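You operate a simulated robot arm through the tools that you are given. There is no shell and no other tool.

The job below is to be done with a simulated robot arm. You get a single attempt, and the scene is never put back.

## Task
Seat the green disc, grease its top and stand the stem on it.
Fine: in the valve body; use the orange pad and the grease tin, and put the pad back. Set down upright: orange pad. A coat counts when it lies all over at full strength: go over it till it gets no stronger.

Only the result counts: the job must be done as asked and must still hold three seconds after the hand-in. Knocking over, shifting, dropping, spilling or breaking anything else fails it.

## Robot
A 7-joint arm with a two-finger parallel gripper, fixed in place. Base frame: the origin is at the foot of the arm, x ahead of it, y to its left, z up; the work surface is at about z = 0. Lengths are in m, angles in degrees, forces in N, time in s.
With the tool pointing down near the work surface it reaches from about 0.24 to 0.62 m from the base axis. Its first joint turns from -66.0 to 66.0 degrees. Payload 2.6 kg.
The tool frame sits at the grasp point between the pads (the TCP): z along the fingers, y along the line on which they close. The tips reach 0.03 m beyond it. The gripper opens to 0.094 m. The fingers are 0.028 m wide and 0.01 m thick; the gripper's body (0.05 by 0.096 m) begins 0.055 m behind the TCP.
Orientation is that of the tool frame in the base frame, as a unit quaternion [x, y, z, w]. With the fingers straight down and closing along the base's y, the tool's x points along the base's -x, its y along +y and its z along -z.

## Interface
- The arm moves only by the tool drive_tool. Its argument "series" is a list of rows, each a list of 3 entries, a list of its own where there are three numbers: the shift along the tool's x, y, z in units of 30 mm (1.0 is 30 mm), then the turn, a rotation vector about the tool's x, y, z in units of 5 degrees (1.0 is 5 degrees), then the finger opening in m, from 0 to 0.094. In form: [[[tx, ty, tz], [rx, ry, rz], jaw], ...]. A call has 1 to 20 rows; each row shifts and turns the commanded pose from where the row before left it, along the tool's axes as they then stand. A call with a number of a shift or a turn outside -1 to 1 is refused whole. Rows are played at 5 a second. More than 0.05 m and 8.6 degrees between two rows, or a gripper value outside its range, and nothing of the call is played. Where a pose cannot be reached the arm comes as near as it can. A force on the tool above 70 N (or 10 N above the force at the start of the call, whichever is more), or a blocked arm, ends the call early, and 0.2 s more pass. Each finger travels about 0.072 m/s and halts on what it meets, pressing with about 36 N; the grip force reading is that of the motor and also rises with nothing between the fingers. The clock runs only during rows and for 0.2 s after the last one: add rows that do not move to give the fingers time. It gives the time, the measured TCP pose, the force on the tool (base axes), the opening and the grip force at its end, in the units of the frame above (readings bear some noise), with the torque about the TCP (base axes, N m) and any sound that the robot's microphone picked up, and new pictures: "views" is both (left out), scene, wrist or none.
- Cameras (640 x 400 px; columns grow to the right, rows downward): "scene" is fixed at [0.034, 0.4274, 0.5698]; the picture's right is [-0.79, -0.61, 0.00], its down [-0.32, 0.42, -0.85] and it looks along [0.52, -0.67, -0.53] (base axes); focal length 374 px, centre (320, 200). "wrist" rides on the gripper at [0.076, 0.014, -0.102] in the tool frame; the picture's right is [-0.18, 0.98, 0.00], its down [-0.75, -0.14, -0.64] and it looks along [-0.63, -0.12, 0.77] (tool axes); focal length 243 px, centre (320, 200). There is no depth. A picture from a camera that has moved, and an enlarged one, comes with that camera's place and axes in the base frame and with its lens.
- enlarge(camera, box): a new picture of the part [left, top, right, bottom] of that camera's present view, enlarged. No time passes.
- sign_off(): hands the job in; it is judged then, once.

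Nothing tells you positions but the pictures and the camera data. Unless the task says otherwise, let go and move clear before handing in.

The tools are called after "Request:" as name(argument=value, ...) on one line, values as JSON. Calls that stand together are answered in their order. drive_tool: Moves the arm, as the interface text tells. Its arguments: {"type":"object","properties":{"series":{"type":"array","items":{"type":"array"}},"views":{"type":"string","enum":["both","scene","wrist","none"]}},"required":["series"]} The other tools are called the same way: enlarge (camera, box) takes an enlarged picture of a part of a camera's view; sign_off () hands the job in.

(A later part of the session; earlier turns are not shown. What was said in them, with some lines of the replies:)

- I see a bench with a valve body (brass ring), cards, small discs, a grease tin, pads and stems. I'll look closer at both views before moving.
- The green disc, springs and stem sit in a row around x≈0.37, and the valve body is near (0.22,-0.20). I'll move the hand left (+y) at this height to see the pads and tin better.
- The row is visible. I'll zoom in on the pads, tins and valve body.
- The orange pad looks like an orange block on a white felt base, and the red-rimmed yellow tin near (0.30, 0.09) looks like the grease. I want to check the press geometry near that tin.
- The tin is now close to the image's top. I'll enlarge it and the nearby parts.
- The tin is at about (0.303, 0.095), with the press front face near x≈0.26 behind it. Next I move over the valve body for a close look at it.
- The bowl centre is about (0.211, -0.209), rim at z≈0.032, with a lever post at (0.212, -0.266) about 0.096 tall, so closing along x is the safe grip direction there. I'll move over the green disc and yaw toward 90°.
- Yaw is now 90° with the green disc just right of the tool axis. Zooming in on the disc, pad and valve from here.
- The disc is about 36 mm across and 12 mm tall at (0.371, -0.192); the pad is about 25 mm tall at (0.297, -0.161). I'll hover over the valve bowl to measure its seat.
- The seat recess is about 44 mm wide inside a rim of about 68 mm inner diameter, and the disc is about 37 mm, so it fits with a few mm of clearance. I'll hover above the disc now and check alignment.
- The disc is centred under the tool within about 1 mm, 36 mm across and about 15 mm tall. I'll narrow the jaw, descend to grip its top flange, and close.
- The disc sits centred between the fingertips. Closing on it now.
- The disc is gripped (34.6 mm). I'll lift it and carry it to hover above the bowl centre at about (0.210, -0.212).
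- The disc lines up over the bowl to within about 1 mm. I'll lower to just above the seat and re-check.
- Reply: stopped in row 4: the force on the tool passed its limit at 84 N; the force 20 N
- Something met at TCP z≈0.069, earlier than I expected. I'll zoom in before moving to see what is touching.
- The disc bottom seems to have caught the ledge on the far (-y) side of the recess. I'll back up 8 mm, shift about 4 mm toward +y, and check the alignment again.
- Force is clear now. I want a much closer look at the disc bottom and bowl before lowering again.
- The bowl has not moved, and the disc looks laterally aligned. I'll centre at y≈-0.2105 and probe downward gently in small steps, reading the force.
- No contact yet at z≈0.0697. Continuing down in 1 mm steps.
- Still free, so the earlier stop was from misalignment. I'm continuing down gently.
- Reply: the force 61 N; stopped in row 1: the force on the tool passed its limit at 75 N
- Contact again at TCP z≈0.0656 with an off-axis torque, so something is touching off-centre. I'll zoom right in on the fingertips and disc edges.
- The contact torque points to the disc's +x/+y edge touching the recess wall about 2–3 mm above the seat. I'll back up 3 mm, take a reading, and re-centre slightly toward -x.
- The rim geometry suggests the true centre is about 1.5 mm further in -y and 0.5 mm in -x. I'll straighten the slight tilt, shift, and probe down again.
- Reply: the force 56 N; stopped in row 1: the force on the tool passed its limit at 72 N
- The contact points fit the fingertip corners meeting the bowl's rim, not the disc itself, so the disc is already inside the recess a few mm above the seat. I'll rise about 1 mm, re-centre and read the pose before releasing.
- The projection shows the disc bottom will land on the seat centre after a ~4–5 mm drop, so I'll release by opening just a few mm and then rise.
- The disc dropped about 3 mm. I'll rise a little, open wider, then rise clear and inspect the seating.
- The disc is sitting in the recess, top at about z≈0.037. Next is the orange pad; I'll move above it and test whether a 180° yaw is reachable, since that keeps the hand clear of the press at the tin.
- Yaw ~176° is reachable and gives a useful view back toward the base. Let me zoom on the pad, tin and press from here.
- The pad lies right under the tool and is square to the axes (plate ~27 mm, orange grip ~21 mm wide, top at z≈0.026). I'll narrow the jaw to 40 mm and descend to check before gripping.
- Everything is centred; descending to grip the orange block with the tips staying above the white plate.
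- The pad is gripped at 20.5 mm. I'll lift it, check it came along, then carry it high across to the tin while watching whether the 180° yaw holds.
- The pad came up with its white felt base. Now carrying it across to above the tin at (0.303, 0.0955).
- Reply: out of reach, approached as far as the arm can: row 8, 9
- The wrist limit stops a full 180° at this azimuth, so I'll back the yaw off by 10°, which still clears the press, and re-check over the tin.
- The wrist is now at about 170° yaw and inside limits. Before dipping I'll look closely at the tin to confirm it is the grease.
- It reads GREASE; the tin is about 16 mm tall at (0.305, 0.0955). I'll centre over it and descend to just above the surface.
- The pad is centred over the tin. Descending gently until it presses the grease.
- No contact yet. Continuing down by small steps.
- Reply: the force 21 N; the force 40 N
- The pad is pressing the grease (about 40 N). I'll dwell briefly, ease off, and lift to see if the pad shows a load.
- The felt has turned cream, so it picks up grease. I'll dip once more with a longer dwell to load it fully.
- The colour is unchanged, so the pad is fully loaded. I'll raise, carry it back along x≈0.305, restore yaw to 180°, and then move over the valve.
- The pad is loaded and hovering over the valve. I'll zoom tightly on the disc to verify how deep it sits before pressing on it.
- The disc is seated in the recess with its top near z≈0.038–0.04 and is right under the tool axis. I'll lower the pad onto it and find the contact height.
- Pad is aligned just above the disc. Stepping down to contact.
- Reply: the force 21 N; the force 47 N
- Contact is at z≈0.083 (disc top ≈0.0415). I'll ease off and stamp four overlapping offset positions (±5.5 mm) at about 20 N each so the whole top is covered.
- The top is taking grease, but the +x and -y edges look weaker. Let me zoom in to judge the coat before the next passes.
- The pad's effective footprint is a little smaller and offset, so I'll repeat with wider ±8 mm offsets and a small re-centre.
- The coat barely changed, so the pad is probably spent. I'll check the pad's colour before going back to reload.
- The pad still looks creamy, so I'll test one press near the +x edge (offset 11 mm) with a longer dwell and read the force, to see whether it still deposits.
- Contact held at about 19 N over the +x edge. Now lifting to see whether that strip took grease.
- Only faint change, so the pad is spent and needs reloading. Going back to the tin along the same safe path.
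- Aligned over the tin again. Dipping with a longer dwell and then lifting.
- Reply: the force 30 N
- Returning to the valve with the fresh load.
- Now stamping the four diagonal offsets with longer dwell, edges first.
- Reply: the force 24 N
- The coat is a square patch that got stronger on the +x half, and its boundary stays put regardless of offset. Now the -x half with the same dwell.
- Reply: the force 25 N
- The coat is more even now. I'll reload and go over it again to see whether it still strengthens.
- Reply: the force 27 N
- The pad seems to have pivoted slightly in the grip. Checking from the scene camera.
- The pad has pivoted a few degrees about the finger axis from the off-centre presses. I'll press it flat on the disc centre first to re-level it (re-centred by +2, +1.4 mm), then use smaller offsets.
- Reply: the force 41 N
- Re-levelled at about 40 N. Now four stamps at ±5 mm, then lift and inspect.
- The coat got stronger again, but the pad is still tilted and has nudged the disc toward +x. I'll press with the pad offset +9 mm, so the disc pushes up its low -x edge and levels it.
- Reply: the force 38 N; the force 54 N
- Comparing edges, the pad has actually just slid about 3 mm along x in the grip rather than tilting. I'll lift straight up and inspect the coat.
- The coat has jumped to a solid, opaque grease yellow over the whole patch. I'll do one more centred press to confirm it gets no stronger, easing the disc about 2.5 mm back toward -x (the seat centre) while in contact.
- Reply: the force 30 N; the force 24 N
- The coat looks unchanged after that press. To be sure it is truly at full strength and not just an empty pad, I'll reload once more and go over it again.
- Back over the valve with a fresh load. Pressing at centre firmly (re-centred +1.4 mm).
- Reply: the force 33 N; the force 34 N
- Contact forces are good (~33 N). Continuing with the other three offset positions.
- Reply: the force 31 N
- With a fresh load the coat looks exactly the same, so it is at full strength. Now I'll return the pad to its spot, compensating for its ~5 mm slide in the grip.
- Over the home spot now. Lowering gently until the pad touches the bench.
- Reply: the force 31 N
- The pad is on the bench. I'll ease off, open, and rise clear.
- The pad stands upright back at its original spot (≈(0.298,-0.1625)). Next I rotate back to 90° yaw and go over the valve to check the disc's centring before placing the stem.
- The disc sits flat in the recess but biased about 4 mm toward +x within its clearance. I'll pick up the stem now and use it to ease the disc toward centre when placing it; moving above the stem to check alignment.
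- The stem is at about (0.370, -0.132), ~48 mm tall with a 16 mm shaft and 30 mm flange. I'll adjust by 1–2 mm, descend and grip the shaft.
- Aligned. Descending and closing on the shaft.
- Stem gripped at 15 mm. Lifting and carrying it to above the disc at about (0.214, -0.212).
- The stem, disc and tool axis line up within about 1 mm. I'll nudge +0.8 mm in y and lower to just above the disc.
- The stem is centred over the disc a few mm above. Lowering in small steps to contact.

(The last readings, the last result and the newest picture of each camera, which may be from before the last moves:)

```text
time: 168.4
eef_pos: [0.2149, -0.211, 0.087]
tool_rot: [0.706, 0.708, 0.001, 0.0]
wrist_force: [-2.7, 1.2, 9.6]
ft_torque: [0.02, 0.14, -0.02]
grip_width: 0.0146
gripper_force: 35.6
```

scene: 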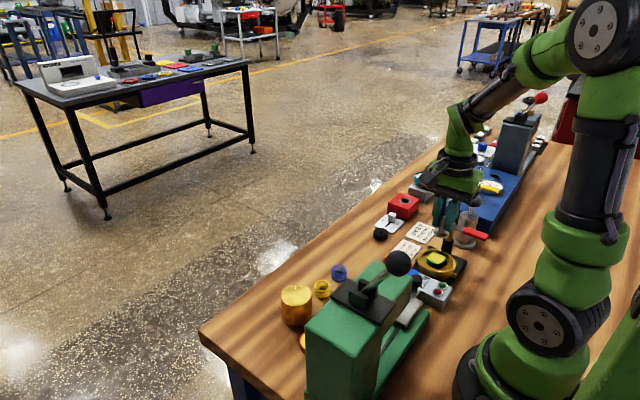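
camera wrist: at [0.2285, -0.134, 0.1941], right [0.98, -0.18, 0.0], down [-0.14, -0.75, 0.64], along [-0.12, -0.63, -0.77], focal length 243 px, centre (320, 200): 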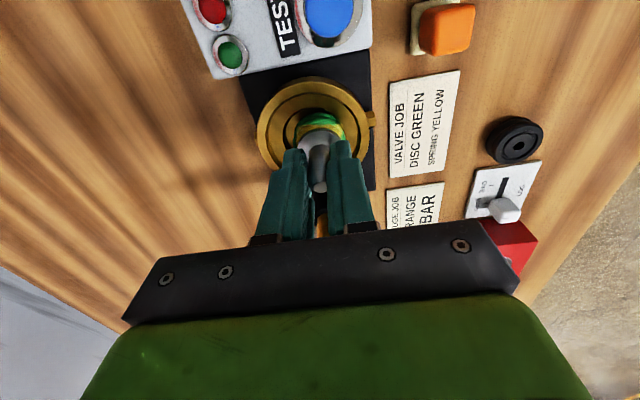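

Contact at ~10 N. I'll add slight pressure and ease the stem and disc about 4 mm toward -x in small steps, reading the forces.

Request:
drive_tool(series=[[[0, 0, 0.015], [0, 0, 0], 0.01], [[0, -0.033, 0], [0, 0, 0], 0.01], [[0, -0.033, 0], [0, 0, 0], 0.01], [[0, 0, 0], [0, 0, 0], 0.01]], views="wrist")

Request:
enlarge(camera="wrist", box=[240, 70, 400, 210])

Request:
enlarge(camera="scene", box=[420, 230, 470, 280])

```text
time: 169.4
eef_pos: [0.2135, -0.2116, 0.0878]
tool_rot: [0.706, 0.708, 0.001, 0.001]
wrist_force: [8.3, 2.3, 18.0]
ft_torque: [0.07, -0.33, 0.02]
grip_width: 0.0144
gripper_force: 35.8
camera wrist: at [0.2281, -0.1338, 0.1893], right [0.98, -0.18, 0.0], down [-0.14, -0.75, 0.64], along [-0.11, -0.63, -0.77], focal length 243 px, centre (320, 200)
```

wrist: 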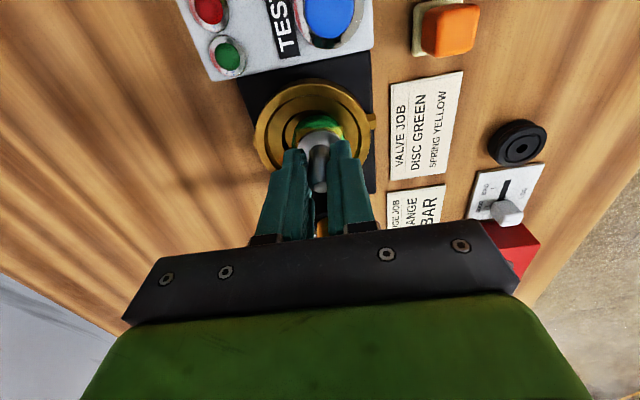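

```text
2.86 times, centred on (320, 140) of wrist
camera zoom: at [0.2281, -0.1338, 0.1893], right [0.98, -0.18, 0.0], down [-0.14, -0.75, 0.64], along [-0.11, -0.63, -0.77], focal length 693 px, centre (320, 371)
```

zoom: 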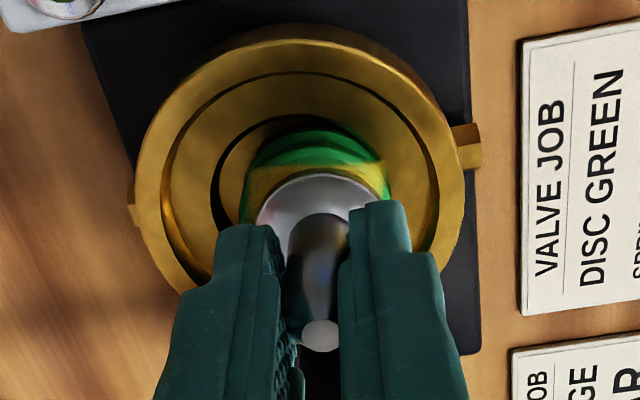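

```text
8.00 times, centred on (445, 255) of scene
camera zoom: at [0.0339, 0.4274, 0.5698], right [-0.79, -0.61, 0.0], down [-0.32, 0.42, -0.85], along [0.52, -0.67, -0.53], focal length 2994 px, centre (-680, -240)
```

zoom: 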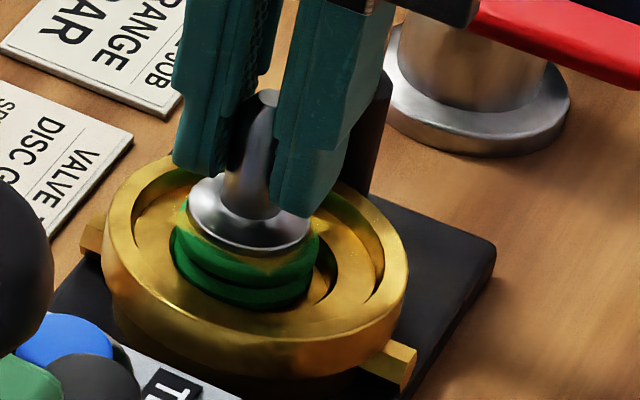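

It is dragging the disc a little (offset falling from ~4 to ~3 mm). Continuing a few more mm.

Request:
drive_tool(series=[[[0, -0.033, 0], [0, 0, 0], 0.01], [[0, -0.033, 0], [0, 0, 0], 0.01], [[0, -0.033, 0], [0, 0, 0], 0.01], [[0, 0, 0], [0, 0, 0], 0.01]], views="wrist")

Request:
enlarge(camera="wrist", box=[240, 70, 400, 210])

Request:
enlarge(camera="scene", box=[420, 230, 470, 280])

```text
time: 170.4
eef_pos: [0.2106, -0.2113, 0.0871]
tool_rot: [0.706, 0.708, 0.001, 0.001]
wrist_force: [7.7, 0.9, 17.9]
ft_torque: [0.01, -0.31, 0.01]
grip_width: 0.0148
gripper_force: 36.2
camera wrist: at [0.2245, -0.1341, 0.1893], right [0.98, -0.18, 0.0], down [-0.14, -0.75, 0.64], along [-0.12, -0.63, -0.77], focal length 243 px, centre (320, 200)
```

wrist: 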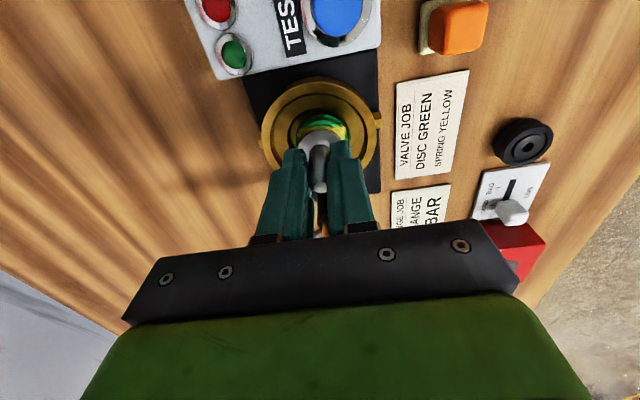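

```text
2.86 times, centred on (320, 140) of wrist
camera zoom: at [0.2245, -0.1341, 0.1893], right [0.98, -0.18, 0.0], down [-0.14, -0.75, 0.64], along [-0.12, -0.63, -0.77], focal length 693 px, centre (320, 371)
```

zoom: 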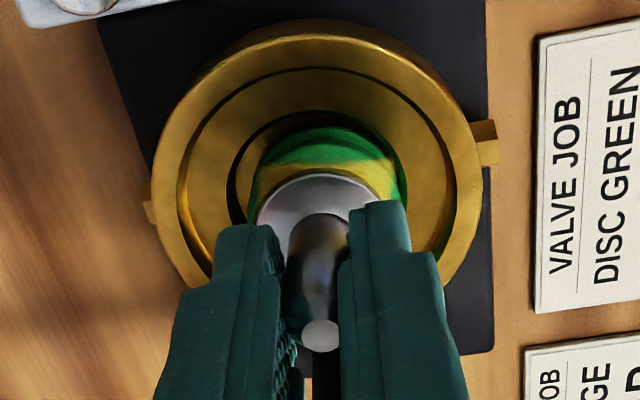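

```text
8.00 times, centred on (445, 255) of scene
camera zoom: at [0.0339, 0.4274, 0.5698], right [-0.79, -0.61, 0.0], down [-0.32, 0.42, -0.85], along [0.52, -0.68, -0.53], focal length 2994 px, centre (-680, -240)
```

zoom: 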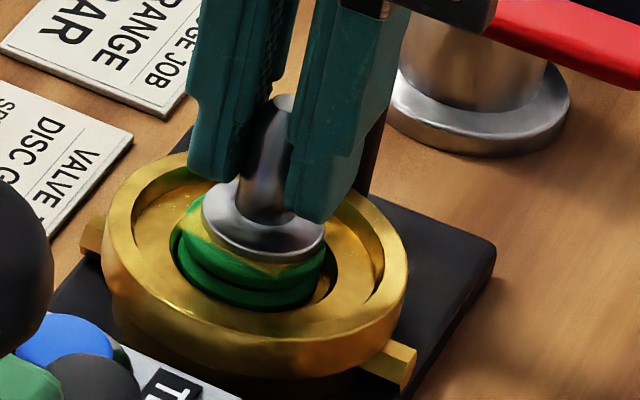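

The disc is now within ~2.3 mm of the bowl centre and the stem sits well inside its top. I'll relieve the stored side load before releasing.

Request:
drive_tool(series=[[[0, 0.02, -0.015], [0, 0, 0], 0.01], [[0, 0, 0], [0, 0, 0], 0.01]], views="none")

Request:
drive_tool(series=[[[0, 0, 0], [0, 0, 0], 0.01], [[0, 0, 0], [0, 0, 0], 0.01]], views="none")

```text
time: 171.0
eef_pos: [0.2109, -0.212, 0.0882]
tool_rot: [0.706, 0.708, 0.0, 0.0]
wrist_force: [0.5, -4.0, 15.5]
ft_torque: [-0.19, -0.01, 0.0]
grip_width: 0.0148
gripper_force: 35.7
```

```text
time: 171.6
eef_pos: [0.211, -0.2106, 0.0862]
tool_rot: [0.707, 0.707, 0.001, -0.001]
wrist_force: [-2.8, -2.2, 13.6]
ft_torque: [-0.16, 0.07, 0.0]
grip_width: 0.0145
gripper_force: 35.7
```

Request:
drive_tool(series=[[[0, -0.005, -0.015], [0, 0, 0], 0.01], [[0, 0, 0], [0, 0, 0], 0.01]], views="none")

Request:
drive_tool(series=[[[0, 0, 0], [0, 0, 0], 0.017], [[0, 0, 0], [0, 0, 0], 0.02], [[0, 0, 0], [0, 0, 0], 0.026], [[0, 0, 0], [0, 0, 0], 0.036], [[0, 0, 0], [0, 0, 0], 0.036]], views="both")

Request:
enlarge(camera="wrist", box=[240, 70, 400, 210])

Request:
enlarge(camera="scene", box=[420, 225, 470, 280])

```text
time: 172.2
eef_pos: [0.2119, -0.2107, 0.0879]
tool_rot: [0.706, 0.708, 0.0, -0.001]
wrist_force: [0.8, -0.5, 2.1]
ft_torque: [-0.09, 0.0, 0.02]
grip_width: 0.0148
gripper_force: 36.2
```

```text
time: 173.4
eef_pos: [0.2108, -0.2115, 0.0879]
tool_rot: [0.706, 0.708, 0.0, 0.001]
wrist_force: [-0.6, -0.9, -0.3]
ft_torque: [0.01, 0.01, 0.01]
grip_width: 0.0362
gripper_force: 0.1
camera wrist: at [0.2249, -0.1336, 0.1899], right [0.98, -0.18, 0.0], down [-0.14, -0.75, 0.64], along [-0.12, -0.63, -0.77], focal length 243 px, centre (320, 200)
```

scene: 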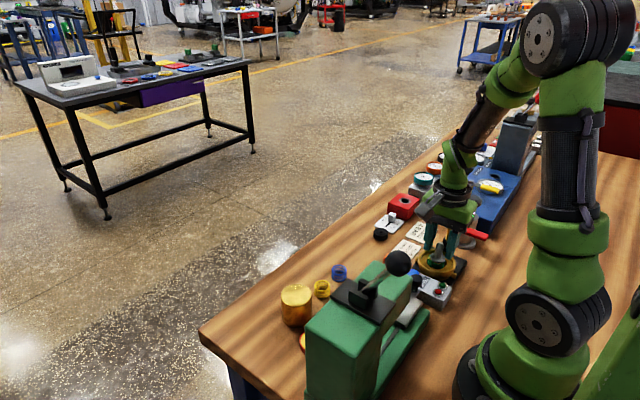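
wrist: 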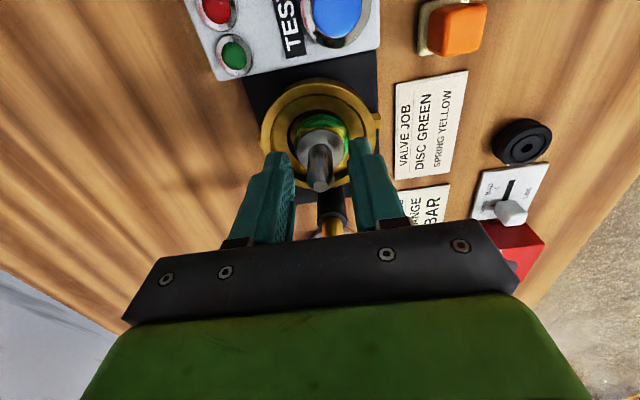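

```text
2.86 times, centred on (320, 140) of wrist
camera zoom: at [0.2249, -0.1336, 0.1899], right [0.98, -0.18, 0.0], down [-0.14, -0.75, 0.64], along [-0.12, -0.63, -0.77], focal length 693 px, centre (320, 371)
```

zoom: 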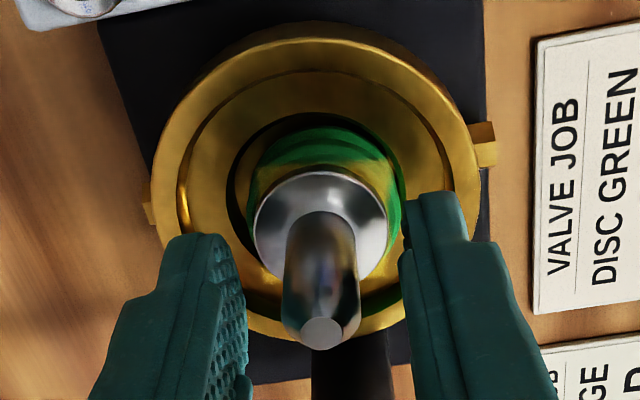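

```text
7.27 times, centred on (445, 252) of scene
camera zoom: at [0.034, 0.4274, 0.5698], right [-0.79, -0.61, 0.0], down [-0.32, 0.42, -0.85], along [0.52, -0.67, -0.53], focal length 2722 px, centre (-589, -182)
```

zoom: 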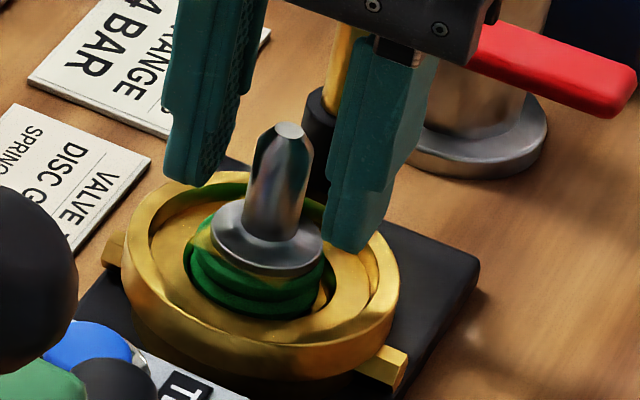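

The stem stands upright on the disc. I'll rise straight up and move clear, then inspect everything.

Request:
drive_tool(series=[[[0, 0, -0.3], [0, 0, 0], 0.036], [[0, 0, -0.7], [0, 0, 0], 0.036], [[0, 0, -1], [0, 0, 0], 0.036], [[0, 0, -1], [0, 0, 0], 0.05], [[0, 0, -1], [0, 0, 0], 0.07], [[0.7, 0.5, 0], [0, 0, 0], 0.09], [[0.7, 0.5, 0], [0, 0, 0], 0.09], [[0, 0, 0], [0, 0, 0], 0.09], [[0, 0, 0], [0, 0, 0], 0.09]], views="both")

Request:
enlarge(camera="wrist", box=[190, 40, 400, 200])

Request:
enlarge(camera="scene", box=[415, 225, 475, 285])

Request:
enlarge(camera="scene", box=[270, 180, 510, 360])

```text
time: 175.4
eef_pos: [0.2398, -0.1684, 0.2077]
tool_rot: [0.706, 0.708, 0.001, 0.001]
wrist_force: [-0.5, 0.5, 0.6]
ft_torque: [0.02, 0.02, -0.01]
grip_width: 0.09
gripper_force: 0.0
camera wrist: at [0.2548, -0.0913, 0.3102], right [0.98, -0.18, 0.0], down [-0.14, -0.75, 0.64], along [-0.12, -0.63, -0.77], focal length 243 px, centre (320, 200)
```

scene: 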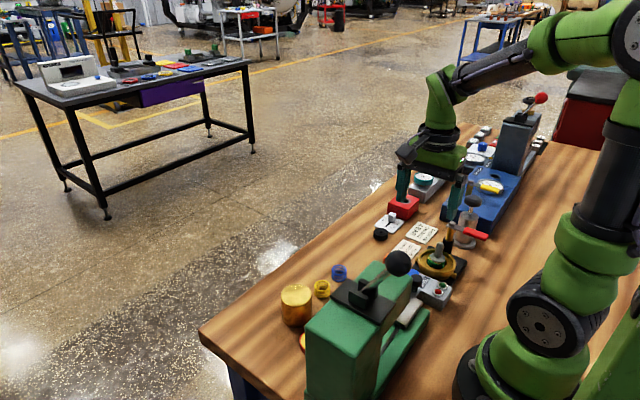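
wrist: 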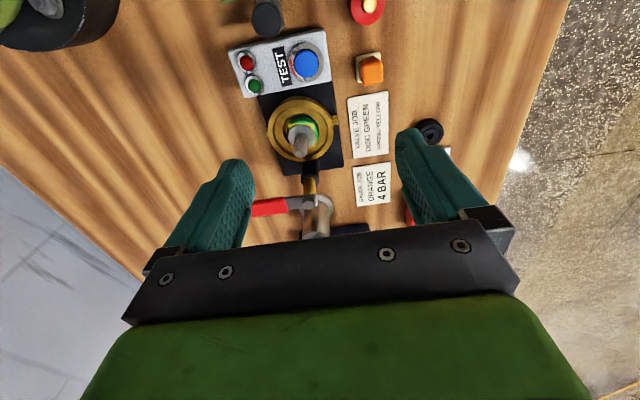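

```text
2.50 times, centred on (295, 120) of wrist
camera zoom: at [0.2548, -0.0913, 0.3102], right [0.98, -0.18, 0.0], down [-0.14, -0.75, 0.64], along [-0.12, -0.63, -0.77], focal length 606 px, centre (382, 400)
```

zoom: 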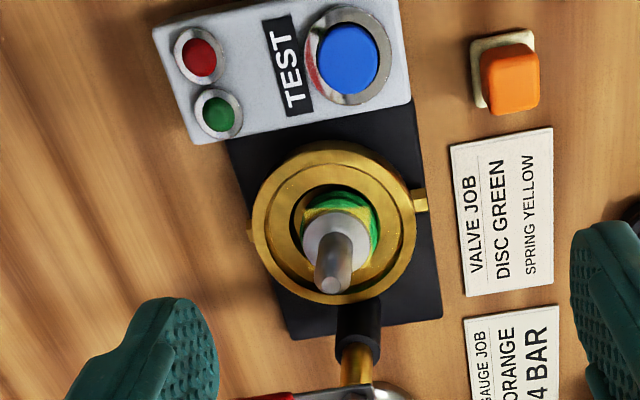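

```text
6.67 times, centred on (445, 255) of scene
camera zoom: at [0.034, 0.4274, 0.5698], right [-0.79, -0.61, 0.0], down [-0.32, 0.42, -0.85], along [0.52, -0.67, -0.53], focal length 2495 px, centre (-513, -167)
```

zoom: 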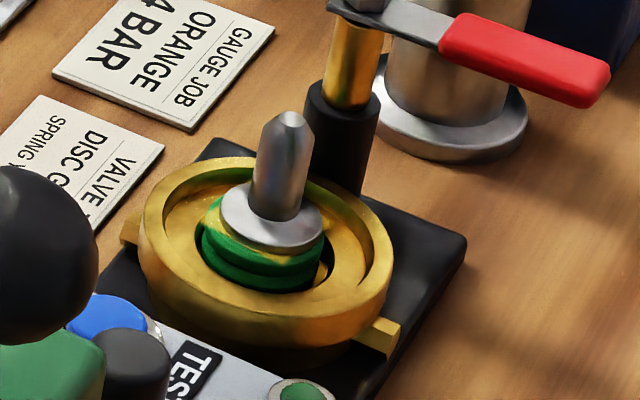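

```text
2.22 times, centred on (390, 270) of scene
camera zoom: at [0.034, 0.4274, 0.5698], right [-0.79, -0.61, 0.0], down [-0.32, 0.42, -0.85], along [0.52, -0.67, -0.53], focal length 832 px, centre (164, 44)
```

zoom: 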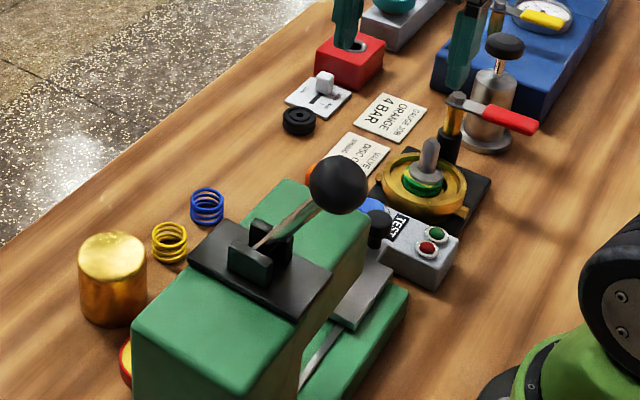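

The disc is seated with a full grease coat and the stem stands upright on it. The pad is back upright in its place, everything else looks unmoved, and the hand is clear, so I'm handing in.

Request:
sign_off()

```text
The job is handed in.
```

I handed the job in with the green disc seated in the valve body, its top greased, and the stem standing upright on it. The hand-in gave no verdict, so what follows is what the last pictures showed.

- **Disc:** it lies flat in the seat recess, about 2 mm off the bowl's centre toward +x. The recess leaves about 4 mm of play around the disc. It shifted while I was greasing, and I eased it part of the way back.
- **Grease:** the coat shows as a solid yellow patch that stops a few millimetres short of the disc's edge. Stamping further out did not extend it. After a final reload of the pad, another full pass made no visible difference, so I took the coat as full strength.
- **Stem:** it stands about 2 mm off the disc's centre, with its base fully on the disc.
- **Orange pad:** it is upright within about 1 mm of where it started. Its white felt is now stained cream with grease.
- **Contact with the valve body:** while lowering the disc, something in the grip met the bowl three times, and each time the force limit stopped the arm (72 to 84 N). The bowl did not appear to move.

Nothing else on the bench appeared shifted or knocked over.
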